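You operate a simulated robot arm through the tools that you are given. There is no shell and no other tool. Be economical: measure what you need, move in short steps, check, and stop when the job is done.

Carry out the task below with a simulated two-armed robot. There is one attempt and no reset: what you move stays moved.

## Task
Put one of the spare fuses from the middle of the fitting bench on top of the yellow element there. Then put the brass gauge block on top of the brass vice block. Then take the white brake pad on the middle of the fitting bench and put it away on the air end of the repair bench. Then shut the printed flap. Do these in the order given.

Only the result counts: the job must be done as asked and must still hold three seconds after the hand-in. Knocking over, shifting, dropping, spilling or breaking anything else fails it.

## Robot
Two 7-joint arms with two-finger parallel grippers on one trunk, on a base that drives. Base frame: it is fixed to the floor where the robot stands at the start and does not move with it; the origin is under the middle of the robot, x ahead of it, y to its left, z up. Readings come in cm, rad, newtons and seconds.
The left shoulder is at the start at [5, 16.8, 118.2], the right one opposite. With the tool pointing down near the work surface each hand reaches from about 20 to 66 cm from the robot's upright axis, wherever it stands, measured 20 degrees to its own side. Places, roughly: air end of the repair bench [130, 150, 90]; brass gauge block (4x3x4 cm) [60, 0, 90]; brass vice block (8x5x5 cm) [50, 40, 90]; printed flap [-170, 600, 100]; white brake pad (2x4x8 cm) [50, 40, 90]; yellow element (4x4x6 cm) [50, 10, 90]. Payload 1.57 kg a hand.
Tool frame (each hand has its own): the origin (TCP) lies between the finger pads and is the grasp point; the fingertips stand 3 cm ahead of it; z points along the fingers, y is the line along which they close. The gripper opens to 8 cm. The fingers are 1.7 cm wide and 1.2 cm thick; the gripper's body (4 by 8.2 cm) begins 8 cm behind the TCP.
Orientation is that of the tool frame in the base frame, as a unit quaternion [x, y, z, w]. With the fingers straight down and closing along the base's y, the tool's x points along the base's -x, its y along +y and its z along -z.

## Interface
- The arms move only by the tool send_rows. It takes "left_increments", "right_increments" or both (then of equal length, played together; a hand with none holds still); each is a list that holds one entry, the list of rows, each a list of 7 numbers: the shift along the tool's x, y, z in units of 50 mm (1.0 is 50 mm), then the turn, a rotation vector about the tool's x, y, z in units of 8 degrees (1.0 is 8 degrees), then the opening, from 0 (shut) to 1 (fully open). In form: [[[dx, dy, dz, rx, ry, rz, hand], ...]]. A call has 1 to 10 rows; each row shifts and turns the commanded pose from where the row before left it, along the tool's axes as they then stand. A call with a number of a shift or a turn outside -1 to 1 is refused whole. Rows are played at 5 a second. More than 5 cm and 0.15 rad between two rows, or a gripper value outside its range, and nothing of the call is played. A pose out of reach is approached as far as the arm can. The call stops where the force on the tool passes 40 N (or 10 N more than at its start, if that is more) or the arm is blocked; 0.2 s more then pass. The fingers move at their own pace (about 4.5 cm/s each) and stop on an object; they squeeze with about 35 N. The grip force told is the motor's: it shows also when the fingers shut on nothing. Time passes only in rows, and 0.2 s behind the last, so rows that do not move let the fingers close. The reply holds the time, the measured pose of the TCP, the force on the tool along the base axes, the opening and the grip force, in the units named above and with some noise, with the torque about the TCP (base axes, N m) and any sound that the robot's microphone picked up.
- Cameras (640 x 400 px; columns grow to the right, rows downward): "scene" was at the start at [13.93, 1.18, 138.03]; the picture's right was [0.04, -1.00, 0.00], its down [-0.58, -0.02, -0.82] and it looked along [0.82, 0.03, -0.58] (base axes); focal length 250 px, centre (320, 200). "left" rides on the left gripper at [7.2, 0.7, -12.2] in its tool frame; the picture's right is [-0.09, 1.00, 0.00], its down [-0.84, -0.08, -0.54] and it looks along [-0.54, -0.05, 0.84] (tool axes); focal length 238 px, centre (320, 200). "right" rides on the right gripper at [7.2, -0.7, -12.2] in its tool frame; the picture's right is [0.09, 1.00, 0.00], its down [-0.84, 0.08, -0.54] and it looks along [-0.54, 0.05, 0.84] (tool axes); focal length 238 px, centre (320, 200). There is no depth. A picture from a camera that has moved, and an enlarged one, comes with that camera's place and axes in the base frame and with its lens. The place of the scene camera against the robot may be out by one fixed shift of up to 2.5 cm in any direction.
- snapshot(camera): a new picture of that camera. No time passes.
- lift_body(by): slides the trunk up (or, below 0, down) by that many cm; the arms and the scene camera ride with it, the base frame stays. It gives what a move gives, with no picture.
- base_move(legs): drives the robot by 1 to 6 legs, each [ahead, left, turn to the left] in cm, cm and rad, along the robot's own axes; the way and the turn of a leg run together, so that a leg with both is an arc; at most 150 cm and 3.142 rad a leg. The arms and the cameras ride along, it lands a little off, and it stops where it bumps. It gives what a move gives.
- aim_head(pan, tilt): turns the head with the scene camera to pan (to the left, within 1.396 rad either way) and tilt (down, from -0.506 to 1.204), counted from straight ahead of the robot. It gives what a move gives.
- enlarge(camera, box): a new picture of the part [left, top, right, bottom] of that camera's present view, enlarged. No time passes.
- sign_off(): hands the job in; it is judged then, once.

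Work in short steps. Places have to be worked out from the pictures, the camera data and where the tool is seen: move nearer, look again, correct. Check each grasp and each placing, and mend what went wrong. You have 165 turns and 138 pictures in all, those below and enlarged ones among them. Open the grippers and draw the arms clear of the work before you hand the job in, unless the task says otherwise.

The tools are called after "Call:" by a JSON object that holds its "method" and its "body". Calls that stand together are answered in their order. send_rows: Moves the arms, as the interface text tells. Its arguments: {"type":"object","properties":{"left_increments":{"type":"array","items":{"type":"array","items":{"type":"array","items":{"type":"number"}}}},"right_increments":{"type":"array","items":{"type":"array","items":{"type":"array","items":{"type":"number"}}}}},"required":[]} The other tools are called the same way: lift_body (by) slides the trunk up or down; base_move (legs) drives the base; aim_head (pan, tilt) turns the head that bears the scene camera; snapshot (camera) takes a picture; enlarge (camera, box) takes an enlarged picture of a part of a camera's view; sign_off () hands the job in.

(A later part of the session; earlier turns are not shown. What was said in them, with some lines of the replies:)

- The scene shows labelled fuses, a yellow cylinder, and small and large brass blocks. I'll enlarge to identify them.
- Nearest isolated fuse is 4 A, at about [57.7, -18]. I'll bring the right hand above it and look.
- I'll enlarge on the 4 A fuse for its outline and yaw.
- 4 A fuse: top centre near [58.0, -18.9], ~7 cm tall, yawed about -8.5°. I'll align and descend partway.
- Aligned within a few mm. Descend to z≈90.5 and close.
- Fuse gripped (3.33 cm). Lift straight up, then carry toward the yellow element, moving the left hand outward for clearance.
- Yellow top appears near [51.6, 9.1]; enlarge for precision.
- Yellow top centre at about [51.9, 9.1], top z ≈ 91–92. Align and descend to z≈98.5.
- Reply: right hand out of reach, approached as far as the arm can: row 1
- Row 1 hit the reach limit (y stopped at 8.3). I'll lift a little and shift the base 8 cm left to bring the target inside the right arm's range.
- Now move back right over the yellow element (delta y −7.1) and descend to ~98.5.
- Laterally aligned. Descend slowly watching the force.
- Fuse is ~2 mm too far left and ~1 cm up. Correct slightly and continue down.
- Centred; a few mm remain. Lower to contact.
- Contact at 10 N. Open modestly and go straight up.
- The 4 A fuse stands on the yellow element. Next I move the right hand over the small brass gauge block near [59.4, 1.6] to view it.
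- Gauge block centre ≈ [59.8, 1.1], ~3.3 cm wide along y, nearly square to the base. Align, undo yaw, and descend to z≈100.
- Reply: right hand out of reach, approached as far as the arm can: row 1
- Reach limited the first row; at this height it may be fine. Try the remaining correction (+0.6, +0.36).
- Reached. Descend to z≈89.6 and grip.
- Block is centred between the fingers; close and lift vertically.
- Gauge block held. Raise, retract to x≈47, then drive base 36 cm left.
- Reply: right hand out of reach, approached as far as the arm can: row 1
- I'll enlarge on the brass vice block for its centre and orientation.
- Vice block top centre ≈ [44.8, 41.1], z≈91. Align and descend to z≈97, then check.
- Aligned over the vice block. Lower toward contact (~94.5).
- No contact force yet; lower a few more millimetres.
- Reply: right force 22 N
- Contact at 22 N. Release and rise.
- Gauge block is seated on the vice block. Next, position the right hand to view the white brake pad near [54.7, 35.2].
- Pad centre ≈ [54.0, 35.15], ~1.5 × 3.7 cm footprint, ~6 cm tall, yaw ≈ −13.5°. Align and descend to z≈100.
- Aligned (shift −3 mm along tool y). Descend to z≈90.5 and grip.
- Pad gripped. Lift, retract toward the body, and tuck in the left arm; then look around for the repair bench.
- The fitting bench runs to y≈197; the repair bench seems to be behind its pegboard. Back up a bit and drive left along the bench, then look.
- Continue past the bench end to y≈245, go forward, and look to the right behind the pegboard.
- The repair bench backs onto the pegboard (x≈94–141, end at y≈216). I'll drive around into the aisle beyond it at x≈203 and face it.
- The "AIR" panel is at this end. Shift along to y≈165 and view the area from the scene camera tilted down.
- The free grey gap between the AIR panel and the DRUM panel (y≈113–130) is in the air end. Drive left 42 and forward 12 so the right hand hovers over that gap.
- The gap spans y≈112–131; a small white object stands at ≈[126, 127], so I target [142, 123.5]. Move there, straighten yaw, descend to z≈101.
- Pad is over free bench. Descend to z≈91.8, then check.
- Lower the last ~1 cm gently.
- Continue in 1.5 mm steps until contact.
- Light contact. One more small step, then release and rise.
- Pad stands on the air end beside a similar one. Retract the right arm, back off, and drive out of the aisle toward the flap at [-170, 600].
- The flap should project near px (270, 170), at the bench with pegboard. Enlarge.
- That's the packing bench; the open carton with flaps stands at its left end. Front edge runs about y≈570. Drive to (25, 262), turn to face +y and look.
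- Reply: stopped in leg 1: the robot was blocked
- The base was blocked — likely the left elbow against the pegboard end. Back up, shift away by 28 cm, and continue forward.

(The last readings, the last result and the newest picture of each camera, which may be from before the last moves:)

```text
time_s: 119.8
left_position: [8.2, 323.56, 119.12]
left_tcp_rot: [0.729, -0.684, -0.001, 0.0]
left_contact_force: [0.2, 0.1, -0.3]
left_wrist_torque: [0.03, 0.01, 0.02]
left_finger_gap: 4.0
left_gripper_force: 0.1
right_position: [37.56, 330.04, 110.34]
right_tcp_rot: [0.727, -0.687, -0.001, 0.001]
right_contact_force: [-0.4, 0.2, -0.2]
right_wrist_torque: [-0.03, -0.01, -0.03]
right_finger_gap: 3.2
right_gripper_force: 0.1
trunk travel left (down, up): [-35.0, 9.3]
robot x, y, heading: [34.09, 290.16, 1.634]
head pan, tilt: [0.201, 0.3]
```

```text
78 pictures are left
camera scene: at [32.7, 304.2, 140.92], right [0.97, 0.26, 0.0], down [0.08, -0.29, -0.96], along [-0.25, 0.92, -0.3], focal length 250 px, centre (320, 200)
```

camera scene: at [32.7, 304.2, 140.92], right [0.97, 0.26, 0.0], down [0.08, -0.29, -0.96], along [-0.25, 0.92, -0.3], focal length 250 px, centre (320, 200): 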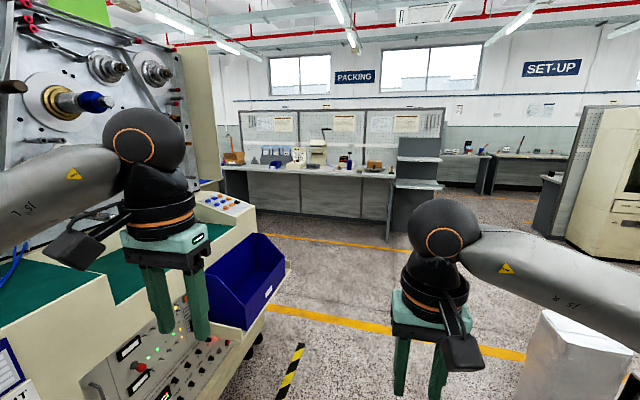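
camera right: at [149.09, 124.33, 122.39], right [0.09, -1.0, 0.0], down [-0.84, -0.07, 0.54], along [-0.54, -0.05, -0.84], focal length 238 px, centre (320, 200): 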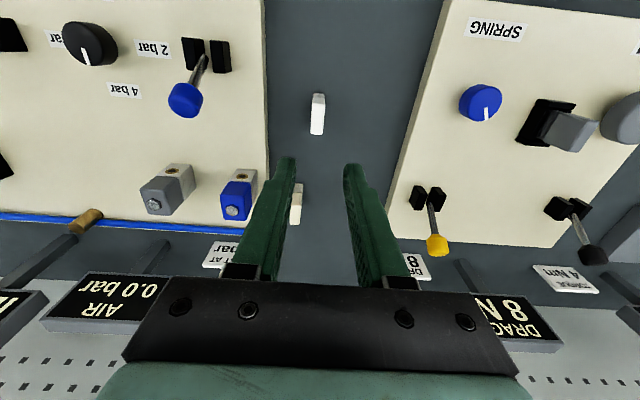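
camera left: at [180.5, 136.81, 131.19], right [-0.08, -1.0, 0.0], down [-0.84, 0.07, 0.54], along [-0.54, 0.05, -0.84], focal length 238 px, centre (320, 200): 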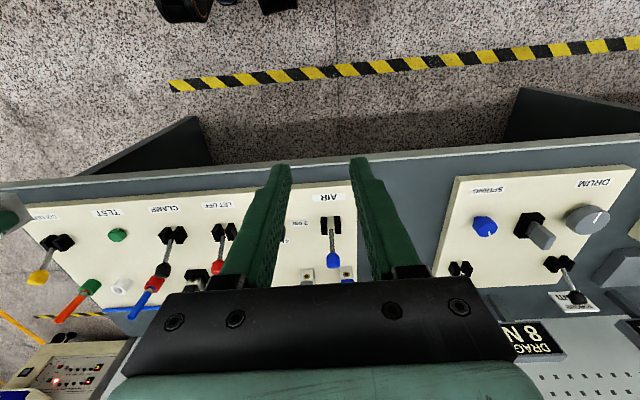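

Pass between machine tray (x≲−5) and the white bin (x≳95): shift to x≈54, straighten heading, and advance.

Call:
{"method": "base_move", "body": {"legs": [[0, -18, -0.063], [130, 0, 0]]}}

Call:
{"method": "aim_head", "body": {"pan": 0.7, "tilt": 0.3}}

Call:
{"method": "snapshot", "body": {"camera": "scene"}}

```text
time_s: 127.3
left_position: [26.68, 453.27, 119.06]
left_tcp_rot: [0.712, -0.702, 0.0, 0.0]
left_contact_force: [0.2, 0.8, -0.2]
left_wrist_torque: [0.0, 0.02, -0.01]
left_finger_gap: 4.01
left_gripper_force: 0.2
right_position: [56.27, 458.23, 110.23]
right_tcp_rot: [0.71, -0.704, -0.001, 0.001]
right_contact_force: [-0.5, -0.3, 0.5]
right_wrist_torque: [0.01, -0.01, -0.02]
right_finger_gap: 3.2
right_gripper_force: 0.1
trunk travel left (down, up): [-35.0, 9.3]
robot x, y, heading: [50.8, 418.59, 1.582]
head pan, tilt: [0.201, 0.3]
```

```text
time_s: 128.2
left_position: [26.69, 453.26, 119.02]
left_tcp_rot: [0.712, -0.702, -0.001, 0.0]
left_contact_force: [0.5, 0.1, -0.1]
left_wrist_torque: [0.0, 0.02, -0.01]
left_finger_gap: 3.99
left_gripper_force: 0.1
right_position: [56.27, 458.15, 110.34]
right_tcp_rot: [0.71, -0.705, -0.002, 0.001]
right_contact_force: [-0.1, 0.1, 0.4]
right_wrist_torque: [0.01, 0.0, 0.0]
right_finger_gap: 3.23
right_gripper_force: 0.0
trunk travel left (down, up): [-35.0, 9.3]
robot x, y, heading: [51.25, 418.84, 1.586]
head pan, tilt: [0.7, 0.3]
```

```text
77 pictures are left
camera scene: at [45.99, 430.72, 140.92], right [0.76, 0.65, 0.0], down [0.19, -0.22, -0.96], along [-0.63, 0.72, -0.3], focal length 250 px, centre (320, 200)
```

scene: 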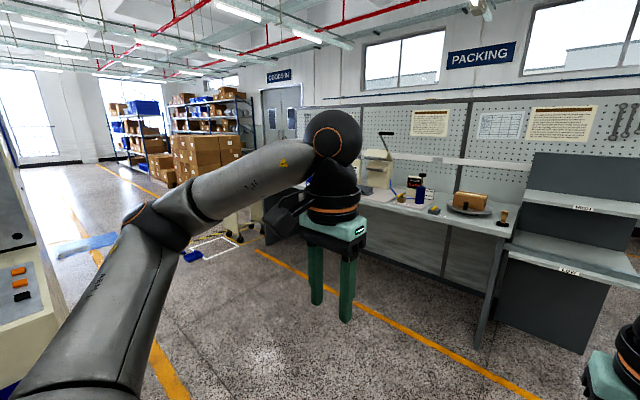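

Clear path ahead. Advance to y≈523, then sidestep left along the packing bench.

Call:
{"method": "base_move", "body": {"legs": [[104, 0, -0.015], [0, 110, 0]]}}

Call:
{"method": "aim_head", "body": {"pan": 0.75, "tilt": 0.45}}

Call:
{"method": "snapshot", "body": {"camera": "scene"}}

```text
time_s: 138.7
left_position: [-83.78, 553.87, 119.05]
left_tcp_rot: [-0.706, 0.708, 0.001, 0.0]
left_contact_force: [0.7, -0.3, -0.2]
left_wrist_torque: [0.02, -0.03, 0.03]
left_finger_gap: 3.99
left_gripper_force: 0.0
right_position: [-54.05, 558.43, 110.37]
right_tcp_rot: [-0.704, 0.71, 0.001, 0.0]
right_contact_force: [-0.7, 0.6, 0.2]
right_wrist_torque: [0.02, 0.0, -0.02]
right_finger_gap: 3.2
right_gripper_force: 0.0
trunk travel left (down, up): [-35.0, 9.3]
robot x, y, heading: [-59.93, 519.54, 1.568]
head pan, tilt: [0.7, 0.3]
```

```text
time_s: 139.4
left_position: [-83.79, 553.98, 119.08]
left_tcp_rot: [-0.706, 0.708, 0.0, 0.001]
left_contact_force: [-0.3, -0.9, -0.5]
left_wrist_torque: [-0.02, 0.0, -0.02]
left_finger_gap: 4.01
left_gripper_force: 0.0
right_position: [-54.06, 558.36, 110.23]
right_tcp_rot: [-0.704, 0.71, 0.003, 0.0]
right_contact_force: [0.6, 0.5, -0.4]
right_wrist_torque: [0.01, 0.0, 0.03]
right_finger_gap: 3.18
right_gripper_force: 0.1
trunk travel left (down, up): [-35.0, 9.3]
robot x, y, heading: [-59.55, 519.17, 1.568]
head pan, tilt: [0.75, 0.45]
```

```text
76 pictures are left
camera scene: at [-65.08, 530.69, 139.53], right [0.73, 0.68, 0.0], down [0.3, -0.32, -0.9], along [-0.61, 0.66, -0.43], focal length 250 px, centre (320, 200)
```

scene: 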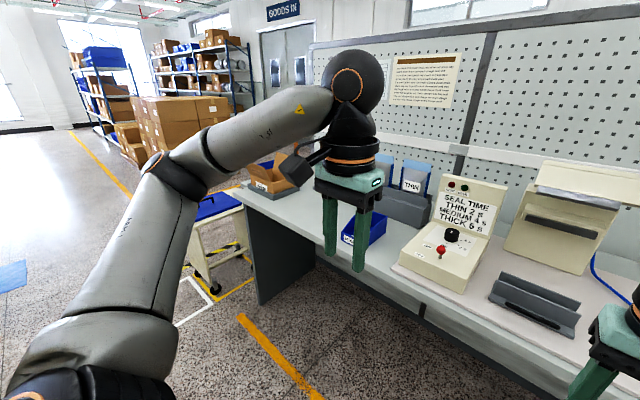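

The open carton is ahead-left. Move left another 70 cm and look at it.

Call:
{"method": "base_move", "body": {"legs": [[0, 70, 0]]}}

Call:
{"method": "aim_head", "body": {"pan": 0.45, "tilt": 0.6}}

Call:
{"method": "snapshot", "body": {"camera": "scene"}}

Call:
{"method": "snapshot", "body": {"camera": "left"}}

```text
time_s: 143.2
left_position: [-155.23, 553.47, 119.2]
left_tcp_rot: [0.71, -0.704, 0.0, -0.001]
left_contact_force: [-0.9, -0.5, -0.7]
left_wrist_torque: [0.01, -0.02, 0.0]
left_finger_gap: 3.99
left_gripper_force: 0.1
right_position: [-125.55, 558.32, 110.25]
right_tcp_rot: [0.708, -0.707, -0.001, 0.0]
right_contact_force: [0.1, 0.1, -0.4]
right_wrist_torque: [-0.01, -0.01, -0.01]
right_finger_gap: 3.23
right_gripper_force: 0.1
trunk travel left (down, up): [-35.0, 9.3]
robot x, y, heading: [-130.94, 519.15, 1.581]
head pan, tilt: [0.75, 0.45]
```

```text
time_s: 144.1
left_position: [-155.25, 553.5, 119.0]
left_tcp_rot: [0.71, -0.705, 0.0, 0.0]
left_contact_force: [-0.7, 0.2, -0.3]
left_wrist_torque: [0.05, 0.02, 0.0]
left_finger_gap: 4.01
left_gripper_force: 0.1
right_position: [-125.68, 558.35, 110.22]
right_tcp_rot: [0.708, -0.707, -0.002, 0.001]
right_contact_force: [0.2, 0.3, 1.2]
right_wrist_torque: [-0.01, 0.0, 0.01]
right_finger_gap: 3.2
right_gripper_force: 0.0
trunk travel left (down, up): [-35.0, 9.3]
robot x, y, heading: [-130.99, 518.93, 1.578]
head pan, tilt: [0.45, 0.6]
```

```text
75 pictures are left
camera scene: at [-133.86, 531.72, 138.17], right [0.9, 0.44, 0.0], down [0.25, -0.51, -0.83], along [-0.37, 0.74, -0.56], focal length 250 px, centre (320, 200)
```

scene: 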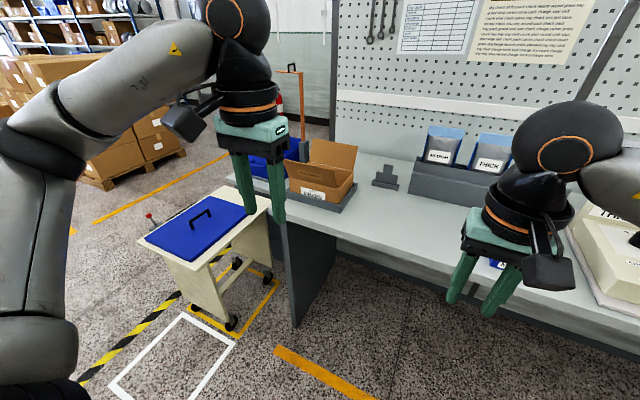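

```text
74 pictures are left
camera left: at [-155.81, 546.43, 131.25], right [-1.0, 0.09, 0.0], down [0.07, 0.84, 0.54], along [0.05, 0.54, -0.84], focal length 238 px, centre (320, 200)
```

left: 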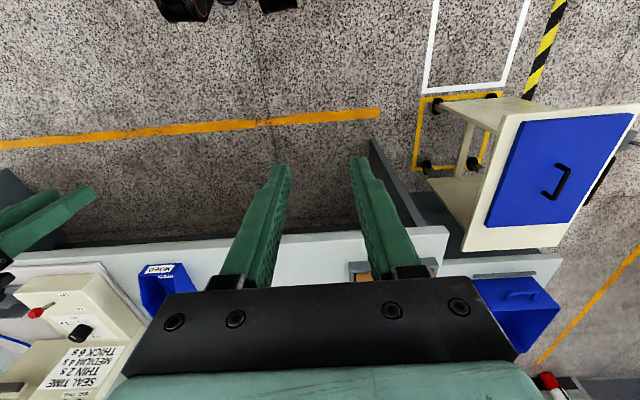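

Enlarge on the carton to see its flaps.

Call:
{"method": "enlarge", "body": {"camera": "scene", "box": [270, 125, 370, 215]}}

```text
4.44 times, centred on (320, 170) of scene
camera zoom: at [-133.86, 531.72, 138.17], right [0.9, 0.44, 0.0], down [0.25, -0.51, -0.83], along [-0.37, 0.74, -0.56], focal length 1109 px, centre (320, 333)
```

zoom: 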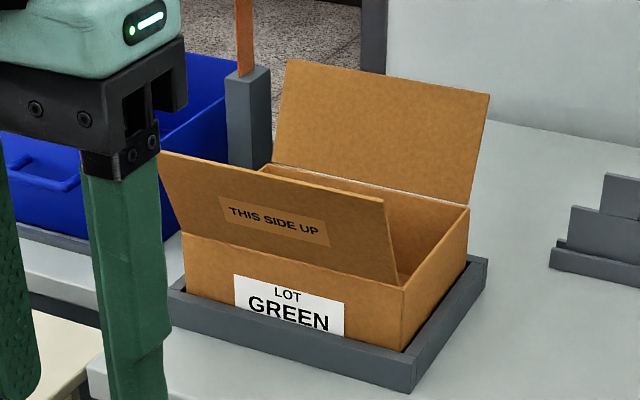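

The printed "THIS SIDE UP" flap is the front one, hinged at about y=600, z=93, x −180…−161, leaning outward with its free edge at ≈(596, 102). I'll move the base closer so the left hand can push it.

Call:
{"method": "base_move", "body": {"legs": [[0, 19, 0], [30, 0, -0.008]]}}

Call:
{"method": "aim_head", "body": {"pan": 0.3, "tilt": 0.7}}

Call:
{"method": "snapshot", "body": {"camera": "scene"}}

Call:
{"method": "snapshot", "body": {"camera": "left"}}

```text
time_s: 147.2
left_position: [-173.92, 583.37, 119.15]
left_tcp_rot: [0.708, -0.707, 0.0, -0.002]
left_contact_force: [0.9, -0.3, 0.3]
left_wrist_torque: [0.01, -0.03, 0.0]
left_finger_gap: 4.0
left_gripper_force: 0.0
right_position: [-144.24, 587.93, 110.3]
right_tcp_rot: [-0.706, 0.708, 0.001, -0.002]
right_contact_force: [0.3, 0.1, -1.1]
right_wrist_torque: [0.03, -0.03, -0.01]
right_finger_gap: 3.17
right_gripper_force: 0.1
trunk travel left (down, up): [-35.0, 9.3]
robot x, y, heading: [-150.14, 548.62, 1.573]
head pan, tilt: [0.45, 0.6]
```

```text
time_s: 147.9
left_position: [-173.99, 583.21, 119.07]
left_tcp_rot: [0.709, -0.706, 0.0, -0.001]
left_contact_force: [0.1, 1.0, 0.5]
left_wrist_torque: [0.01, -0.03, 0.0]
left_finger_gap: 4.01
left_gripper_force: 0.1
right_position: [-144.33, 587.84, 110.33]
right_tcp_rot: [0.707, -0.707, -0.002, 0.001]
right_contact_force: [-0.2, 0.1, 0.4]
right_wrist_torque: [-0.02, -0.01, 0.02]
right_finger_gap: 3.21
right_gripper_force: 0.2
trunk travel left (down, up): [-35.0, 9.3]
robot x, y, heading: [-149.78, 548.53, 1.577]
head pan, tilt: [0.3, 0.7]
```

```text
72 pictures are left
camera scene: at [-151.38, 561.5, 137.31], right [0.95, 0.3, 0.0], down [0.19, -0.61, -0.77], along [-0.23, 0.73, -0.64], focal length 250 px, centre (320, 200)
```

scene: 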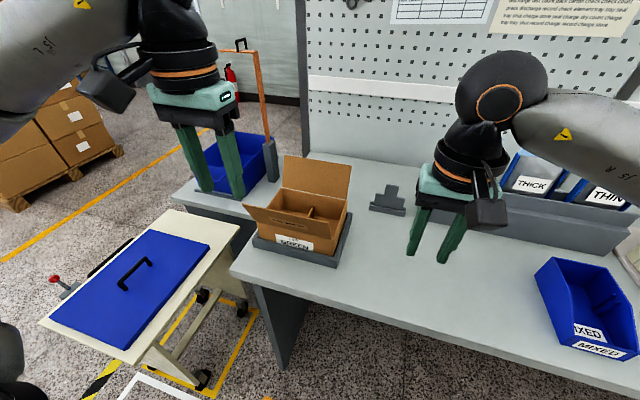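

```text
71 pictures are left
camera left: at [-174.59, 576.13, 131.25], right [-1.0, 0.09, 0.0], down [0.07, 0.84, 0.54], along [0.05, 0.54, -0.84], focal length 238 px, centre (320, 200)
```

left: 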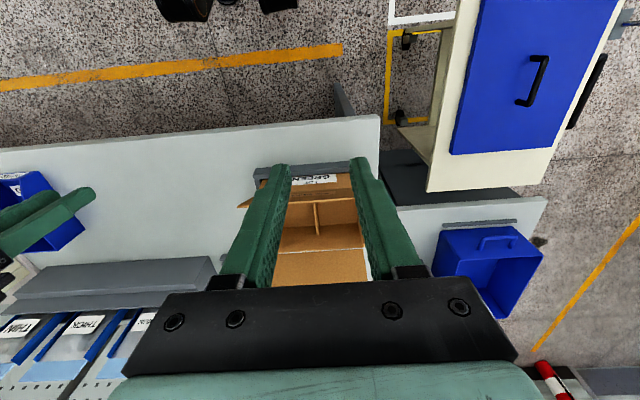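

Enlarge both views for exact flap location.

Call:
{"method": "enlarge", "body": {"camera": "left", "box": [220, 140, 420, 290]}}

Call:
{"method": "enlarge", "body": {"camera": "scene", "box": [230, 140, 370, 280]}}

```text
2.67 times, centred on (320, 215) of left
camera zoom: at [-174.59, 576.13, 131.25], right [-1.0, 0.09, 0.0], down [0.07, 0.84, 0.54], along [0.05, 0.54, -0.84], focal length 636 px, centre (320, 160)
```

zoom: 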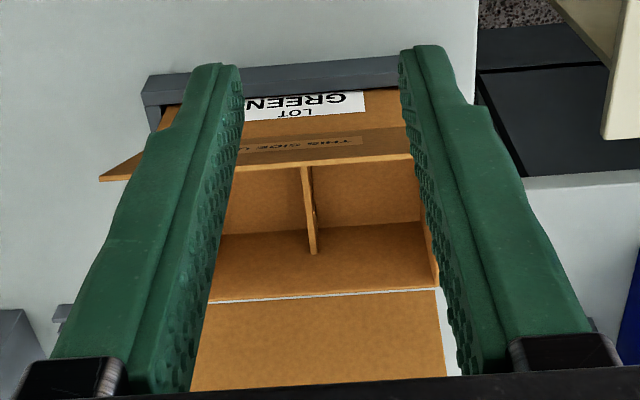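

```text
2.86 times, centred on (300, 210) of scene
camera zoom: at [-151.38, 561.5, 137.31], right [0.95, 0.3, 0.0], down [0.19, -0.61, -0.77], along [-0.23, 0.73, -0.64], focal length 713 px, centre (377, 171)
```

zoom: 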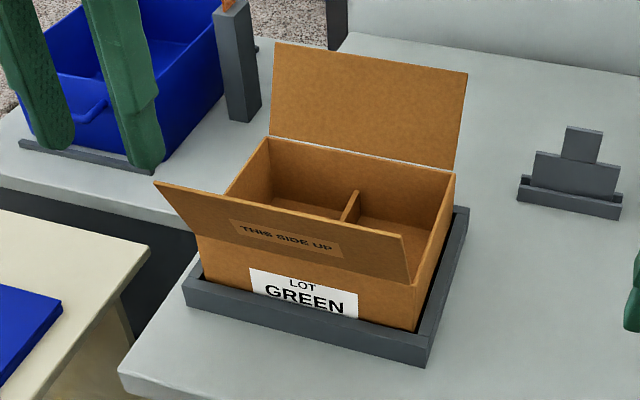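

Wrist view puts the tray front at y≈595.5, hinge ≈(597.5, 93), free edge ≈(595.3, 102). Close the left fingers and lower them in front of the flap at (−170.5, 588.5), tips at z≈97.5.

Call:
{"method": "send_rows", "body": {"left_increments": [[[-0.5, -0.35, 0, 0, 0, 0, 0], [-0.5, -0.35, 0, 0, 0, 0, 0], [0, 0, 0.8, 0, 0, 0, 0], [0, 0, 0.8, 0, 0, 0, 0], [0, 0, 0.8, 0, 0, 0, 0], [0, 0, 0.8, 0, 0, 0, 0], [0, 0, 0.5, 0, 0, 0, 0], [0, 0, 0, 0, 0, 0, 0]]]}}

Call:
{"method": "snapshot", "body": {"camera": "left"}}

Call:
{"method": "enlarge", "body": {"camera": "scene", "box": [230, 140, 370, 280]}}

```text
time_s: 149.7
left_position: [-170.71, 588.28, 100.48]
left_tcp_rot: [0.708, -0.707, -0.002, -0.001]
left_contact_force: [0.4, 0.7, -0.1]
left_wrist_torque: [0.01, 0.0, 0.02]
left_finger_gap: 0.0
left_gripper_force: 21.4
right_position: [-144.25, 587.84, 110.25]
right_tcp_rot: [-0.706, 0.708, 0.002, -0.001]
right_contact_force: [0.1, 0.3, -0.2]
right_wrist_torque: [0.04, 0.03, 0.03]
right_finger_gap: 3.2
right_gripper_force: 0.0
trunk travel left (down, up): [-35.0, 9.3]
robot x, y, heading: [-150.07, 548.54, 1.572]
head pan, tilt: [0.3, 0.7]
```

```text
68 pictures are left
camera left: at [-171.31, 581.2, 112.62], right [-1.0, 0.09, 0.0], down [0.07, 0.84, 0.54], along [0.05, 0.54, -0.84], focal length 238 px, centre (320, 200)
```

left: 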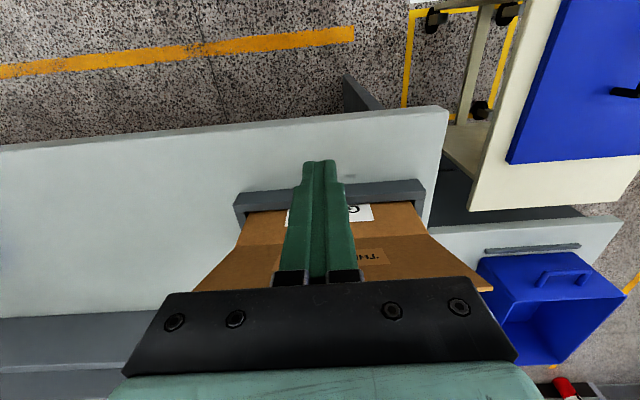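

```text
2.86 times, centred on (300, 210) of scene
camera zoom: at [-151.37, 561.5, 137.31], right [0.95, 0.3, 0.0], down [0.19, -0.61, -0.77], along [-0.23, 0.73, -0.64], focal length 713 px, centre (377, 171)
```

zoom: 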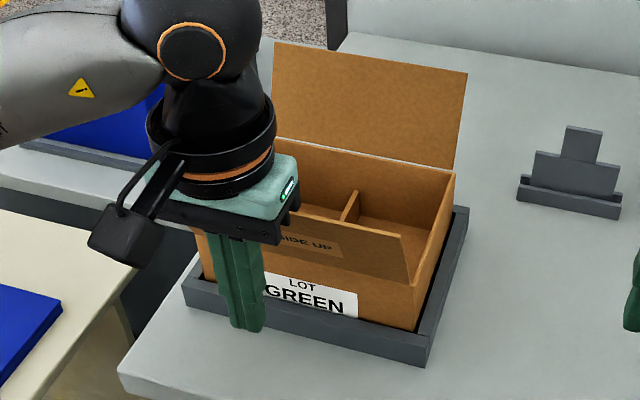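

Fingers are in front of the flap. Push +y gently to bring it past vertical.

Call:
{"method": "send_rows", "body": {"left_increments": [[[-0.3, 0, 0, 0, 0, 0, 0], [-0.3, 0, 0, 0, 0, 0, 0], [-0.3, 0, 0, 0, 0, 0, 0], [-0.3, 0, 0, 0, 0, 0, 0], [-0.3, 0, 0, 0, 0, 0, 0], [-0.3, 0, 0, 0, 0, 0, 0], [-0.2, 0, 0, 0, 0, 0, 0], [0, 0, 0, 0, 0, 0, 0]]]}}

Call:
{"method": "enlarge", "body": {"camera": "scene", "box": [230, 140, 370, 280]}}

```text
time_s: 151.5
left_position: [-170.53, 598.34, 100.4]
left_tcp_rot: [0.708, -0.706, -0.001, -0.001]
left_contact_force: [0.0, -0.2, -1.2]
left_wrist_torque: [-0.03, -0.02, 0.01]
left_finger_gap: 0.0
left_gripper_force: 21.8
right_position: [-144.31, 587.91, 110.38]
right_tcp_rot: [-0.707, 0.707, 0.002, 0.0]
right_contact_force: [0.2, -0.7, 0.0]
right_wrist_torque: [0.0, 0.03, -0.02]
right_finger_gap: 3.18
right_gripper_force: 0.0
trunk travel left (down, up): [-35.0, 9.3]
robot x, y, heading: [-149.8, 548.43, 1.572]
head pan, tilt: [0.3, 0.7]
```

```text
2.86 times, centred on (300, 210) of scene
camera zoom: at [-151.38, 561.5, 137.31], right [0.95, 0.3, 0.0], down [0.19, -0.61, -0.76], along [-0.23, 0.73, -0.64], focal length 713 px, centre (377, 171)
```

zoom: 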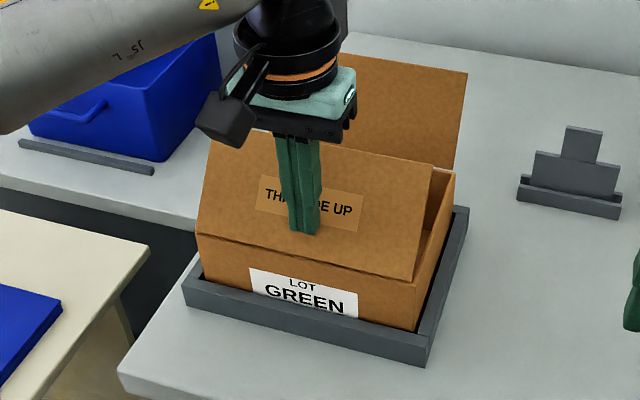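

The flap is rotating inward. Continue: +y then down in an arc.

Call:
{"method": "send_rows", "body": {"left_increments": [[[-0.3, 0, 0, 0, 0, 0, 0], [-0.3, 0, 0.1, 0, 0, 0, 0], [-0.25, 0, 0.2, 0, 0, 0, 0], [-0.2, 0, 0.25, 0, 0, 0, 0], [-0.1, 0, 0.15, 0, 0, 0, 0], [0, 0, 0, 0, 0, 0, 0]]]}}

Call:
{"method": "enlarge", "body": {"camera": "scene", "box": [230, 140, 370, 280]}}

```text
time_s: 152.9
left_position: [-170.48, 603.91, 98.31]
left_tcp_rot: [0.708, -0.706, -0.006, -0.008]
left_contact_force: [-2.3, -13.1, 29.8]
left_wrist_torque: [-0.45, 0.06, -0.02]
left_finger_gap: 0.0
left_gripper_force: 22.0
right_position: [-144.21, 587.33, 110.63]
right_tcp_rot: [-0.707, 0.708, 0.003, 0.001]
right_contact_force: [0.6, 0.3, 0.0]
right_wrist_torque: [0.02, -0.02, 0.03]
right_finger_gap: 3.21
right_gripper_force: 0.1
trunk travel left (down, up): [-35.0, 9.3]
robot x, y, heading: [-150.27, 548.25, 1.572]
head pan, tilt: [0.3, 0.7]
```

```text
2.86 times, centred on (300, 210) of scene
camera zoom: at [-151.23, 560.82, 137.44], right [0.95, 0.3, 0.0], down [0.19, -0.61, -0.77], along [-0.23, 0.73, -0.64], focal length 713 px, centre (377, 171)
```

zoom: 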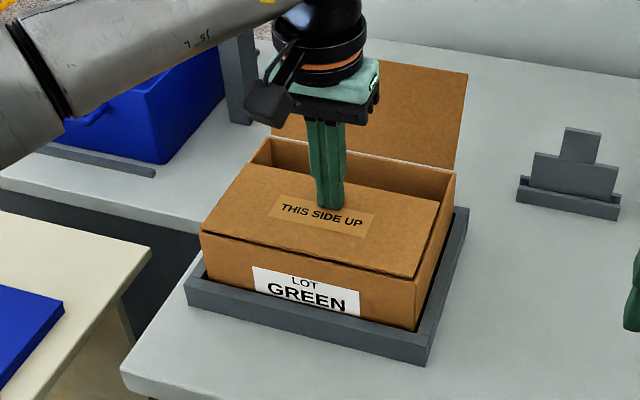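

30 N resistance: the flap seems at or near its stop. Lift slightly off and look at its rest angle.

Call:
{"method": "send_rows", "body": {"left_increments": [[[0, 0, -0.4, 0, 0, 0, 0], [0, 0, -0.6, 0, 0, 0, 0], [0.2, 0, -0.8, 0, 0, 0, 0], [0.2, 0, -0.8, 0, 0, 0, 0], [0, 0, 0, 0, 0, 0, 0]]]}}

Call:
{"method": "enlarge", "body": {"camera": "scene", "box": [250, 150, 360, 260]}}

Call:
{"method": "snapshot", "body": {"camera": "left"}}

```text
time_s: 154.1
left_position: [-170.43, 602.12, 110.31]
left_tcp_rot: [0.709, -0.706, 0.0, -0.001]
left_contact_force: [-0.4, -0.3, 0.2]
left_wrist_torque: [-0.02, -0.01, -0.03]
left_finger_gap: 0.0
left_gripper_force: 21.2
right_position: [-144.26, 587.86, 110.28]
right_tcp_rot: [-0.706, 0.708, 0.001, 0.0]
right_contact_force: [-0.2, -1.0, -0.4]
right_wrist_torque: [0.02, -0.01, 0.03]
right_finger_gap: 3.22
right_gripper_force: 0.0
trunk travel left (down, up): [-35.0, 9.3]
robot x, y, heading: [-149.72, 548.61, 1.576]
head pan, tilt: [0.3, 0.7]
```

```text
3.64 times, centred on (305, 205) of scene
camera zoom: at [-151.38, 561.52, 137.3], right [0.95, 0.3, 0.0], down [0.19, -0.61, -0.76], along [-0.23, 0.73, -0.64], focal length 908 px, centre (374, 182)
```

zoom: 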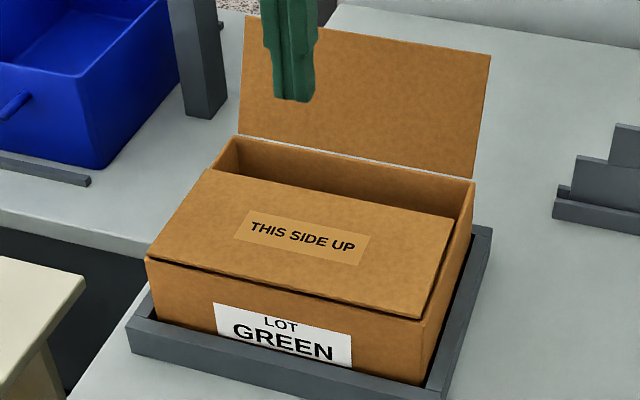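

```text
63 pictures are left
camera left: at [-171.14, 595.05, 122.41], right [-1.0, 0.09, 0.0], down [0.07, 0.84, 0.54], along [0.05, 0.54, -0.84], focal length 238 px, centre (320, 200)
```

left: 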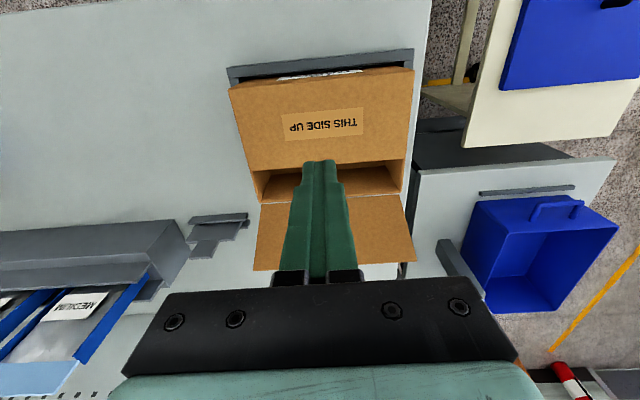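

The flap looks shut, staying down by itself. I'll press once more near its free edge to confirm it is at its stop (compare contact heights).

Call:
{"method": "send_rows", "body": {"left_increments": [[[-0.35, 0, 0.4, 0, 0, 0, 0], [-0.3, 0, 0.6, 0, 0, 0, 0], [0, 0, 0.8, 0, 0, 0, 0], [0, 0, 0.5, 0, 0, 0, 0], [0, 0, 0.15, 0, 0, 0, 0], [0, 0, 0.1, 0, 0, 0, 0], [0, 0, 0.1, 0, 0, 0, 0], [0, 0, 0.1, 0, 0, 0, 0], [0, 0, 0, 0, 0, 0, 0]]]}}

Call:
{"method": "enlarge", "body": {"camera": "scene", "box": [250, 150, 360, 260]}}

```text
time_s: 155.7
left_position: [-170.59, 605.52, 98.33]
left_tcp_rot: [0.708, -0.706, -0.006, -0.008]
left_contact_force: [-1.3, -5.2, 14.3]
left_wrist_torque: [-0.29, 0.08, -0.05]
left_finger_gap: 0.0
left_gripper_force: 21.2
right_position: [-144.38, 587.63, 110.4]
right_tcp_rot: [-0.706, 0.708, 0.003, 0.0]
right_contact_force: [-0.2, 0.5, 0.4]
right_wrist_torque: [0.01, 0.03, -0.01]
right_finger_gap: 3.19
right_gripper_force: 0.0
trunk travel left (down, up): [-35.0, 9.3]
robot x, y, heading: [-150.37, 548.47, 1.576]
head pan, tilt: [0.3, 0.7]
stopped in row 7 (left hand): the force on the tool passed its limit (the readings are from after the stop); the commanded pose is now the measured one
```

```text
3.64 times, centred on (305, 205) of scene
camera zoom: at [-151.34, 561.22, 137.35], right [0.95, 0.3, 0.0], down [0.19, -0.61, -0.77], along [-0.23, 0.73, -0.64], focal length 908 px, centre (374, 182)
```

zoom: 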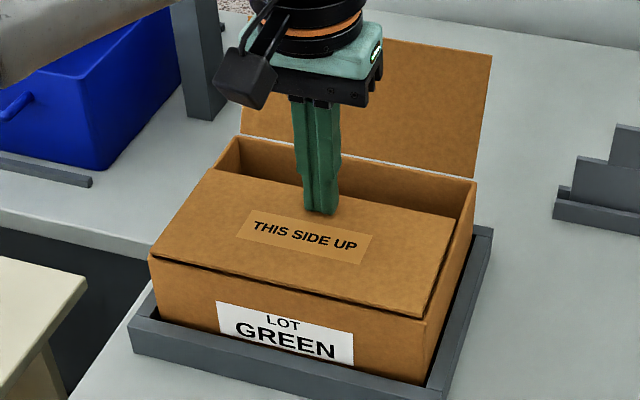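

Contact height is identical at both radii (≈98.3), so the flap is flat at its stop. Lift off and draw the arm back, then verify.

Call:
{"method": "send_rows", "body": {"left_increments": [[[0, 0, -0.4, 0, 0, 0, 0.1], [0, 0, -0.8, 0, 0, 0, 0.3], [0, 0, -0.9, 0, 0, 0, 0.5], [0, 0, -0.9, 0, 0, 0, 0.5], [0.8, 0, -0.5, 0, 0, 0, 0.5], [0.9, 0, 0, 0, 0, 0, 0.5], [0.9, 0, 0, 0, 0, 0, 0.5], [0.9, 0, 0, 0, 0, 0, 0.5], [0, 0, 0, 0, 0, 0, 0.5]]]}}

Call:
{"method": "base_move", "body": {"legs": [[-20, 0, 0]]}}

Call:
{"method": "snapshot", "body": {"camera": "scene"}}

```text
time_s: 157.7
left_position: [-170.85, 587.92, 115.34]
left_tcp_rot: [0.709, -0.705, -0.004, -0.006]
left_contact_force: [-0.2, 0.1, 0.2]
left_wrist_torque: [-0.01, -0.04, 0.04]
left_finger_gap: 4.02
left_gripper_force: 0.0
right_position: [-144.41, 587.97, 110.27]
right_tcp_rot: [-0.706, 0.708, 0.002, 0.0]
right_contact_force: [0.1, -0.3, 0.4]
right_wrist_torque: [0.0, 0.0, -0.02]
right_finger_gap: 3.19
right_gripper_force: 0.0
trunk travel left (down, up): [-35.0, 9.3]
robot x, y, heading: [-149.94, 548.39, 1.573]
head pan, tilt: [0.3, 0.7]
```

```text
time_s: 159.3
left_position: [-170.67, 567.82, 115.35]
left_tcp_rot: [0.709, -0.706, -0.005, -0.005]
left_contact_force: [-0.8, -0.6, 0.6]
left_wrist_torque: [0.06, -0.01, -0.03]
left_finger_gap: 4.0
left_gripper_force: 0.1
right_position: [-144.3, 567.99, 110.32]
right_tcp_rot: [-0.707, 0.707, 0.002, 0.0]
right_contact_force: [-0.3, -0.2, 0.0]
right_wrist_torque: [0.0, 0.02, -0.01]
right_finger_gap: 3.2
right_gripper_force: 0.0
trunk travel left (down, up): [-35.0, 9.3]
robot x, y, heading: [-149.57, 528.85, 1.578]
head pan, tilt: [0.3, 0.7]
```

```text
61 pictures are left
camera scene: at [-151.33, 541.44, 137.32], right [0.95, 0.3, 0.0], down [0.19, -0.61, -0.77], along [-0.23, 0.73, -0.64], focal length 250 px, centre (320, 200)
```

scene: 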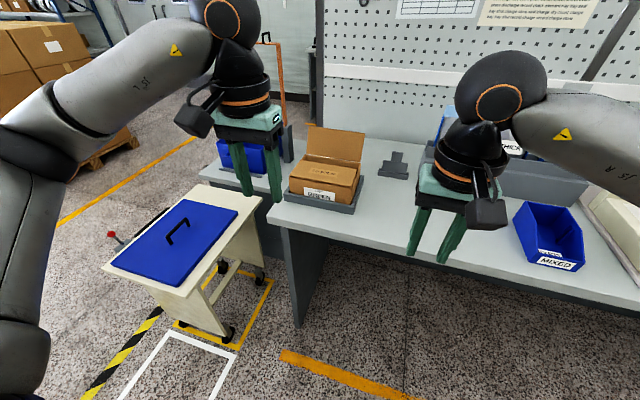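

The flap stays shut, the arms are clear and the grippers are open, so I'm handing in.

Call:
{"method": "sign_off", "body": {}}

```text
The job is handed in.
```

All four steps were done in the order you gave, and I handed the job in:
- **Fuse:** the 4 A fuse stands on the yellow element.
- **Gauge block:** it sits on the brass vice block.
- **Brake pad:** the white pad stands on bare bench at the air end of the repair bench, in the gap beside the AIR panel.
- **Flap:** the printed flap is shut and stayed down after I let go.

On the way to the flap the base was blocked once near the pegboard end, probably by the left elbow. I saw nothing displaced, but I did not go back to re-check the fitting bench.
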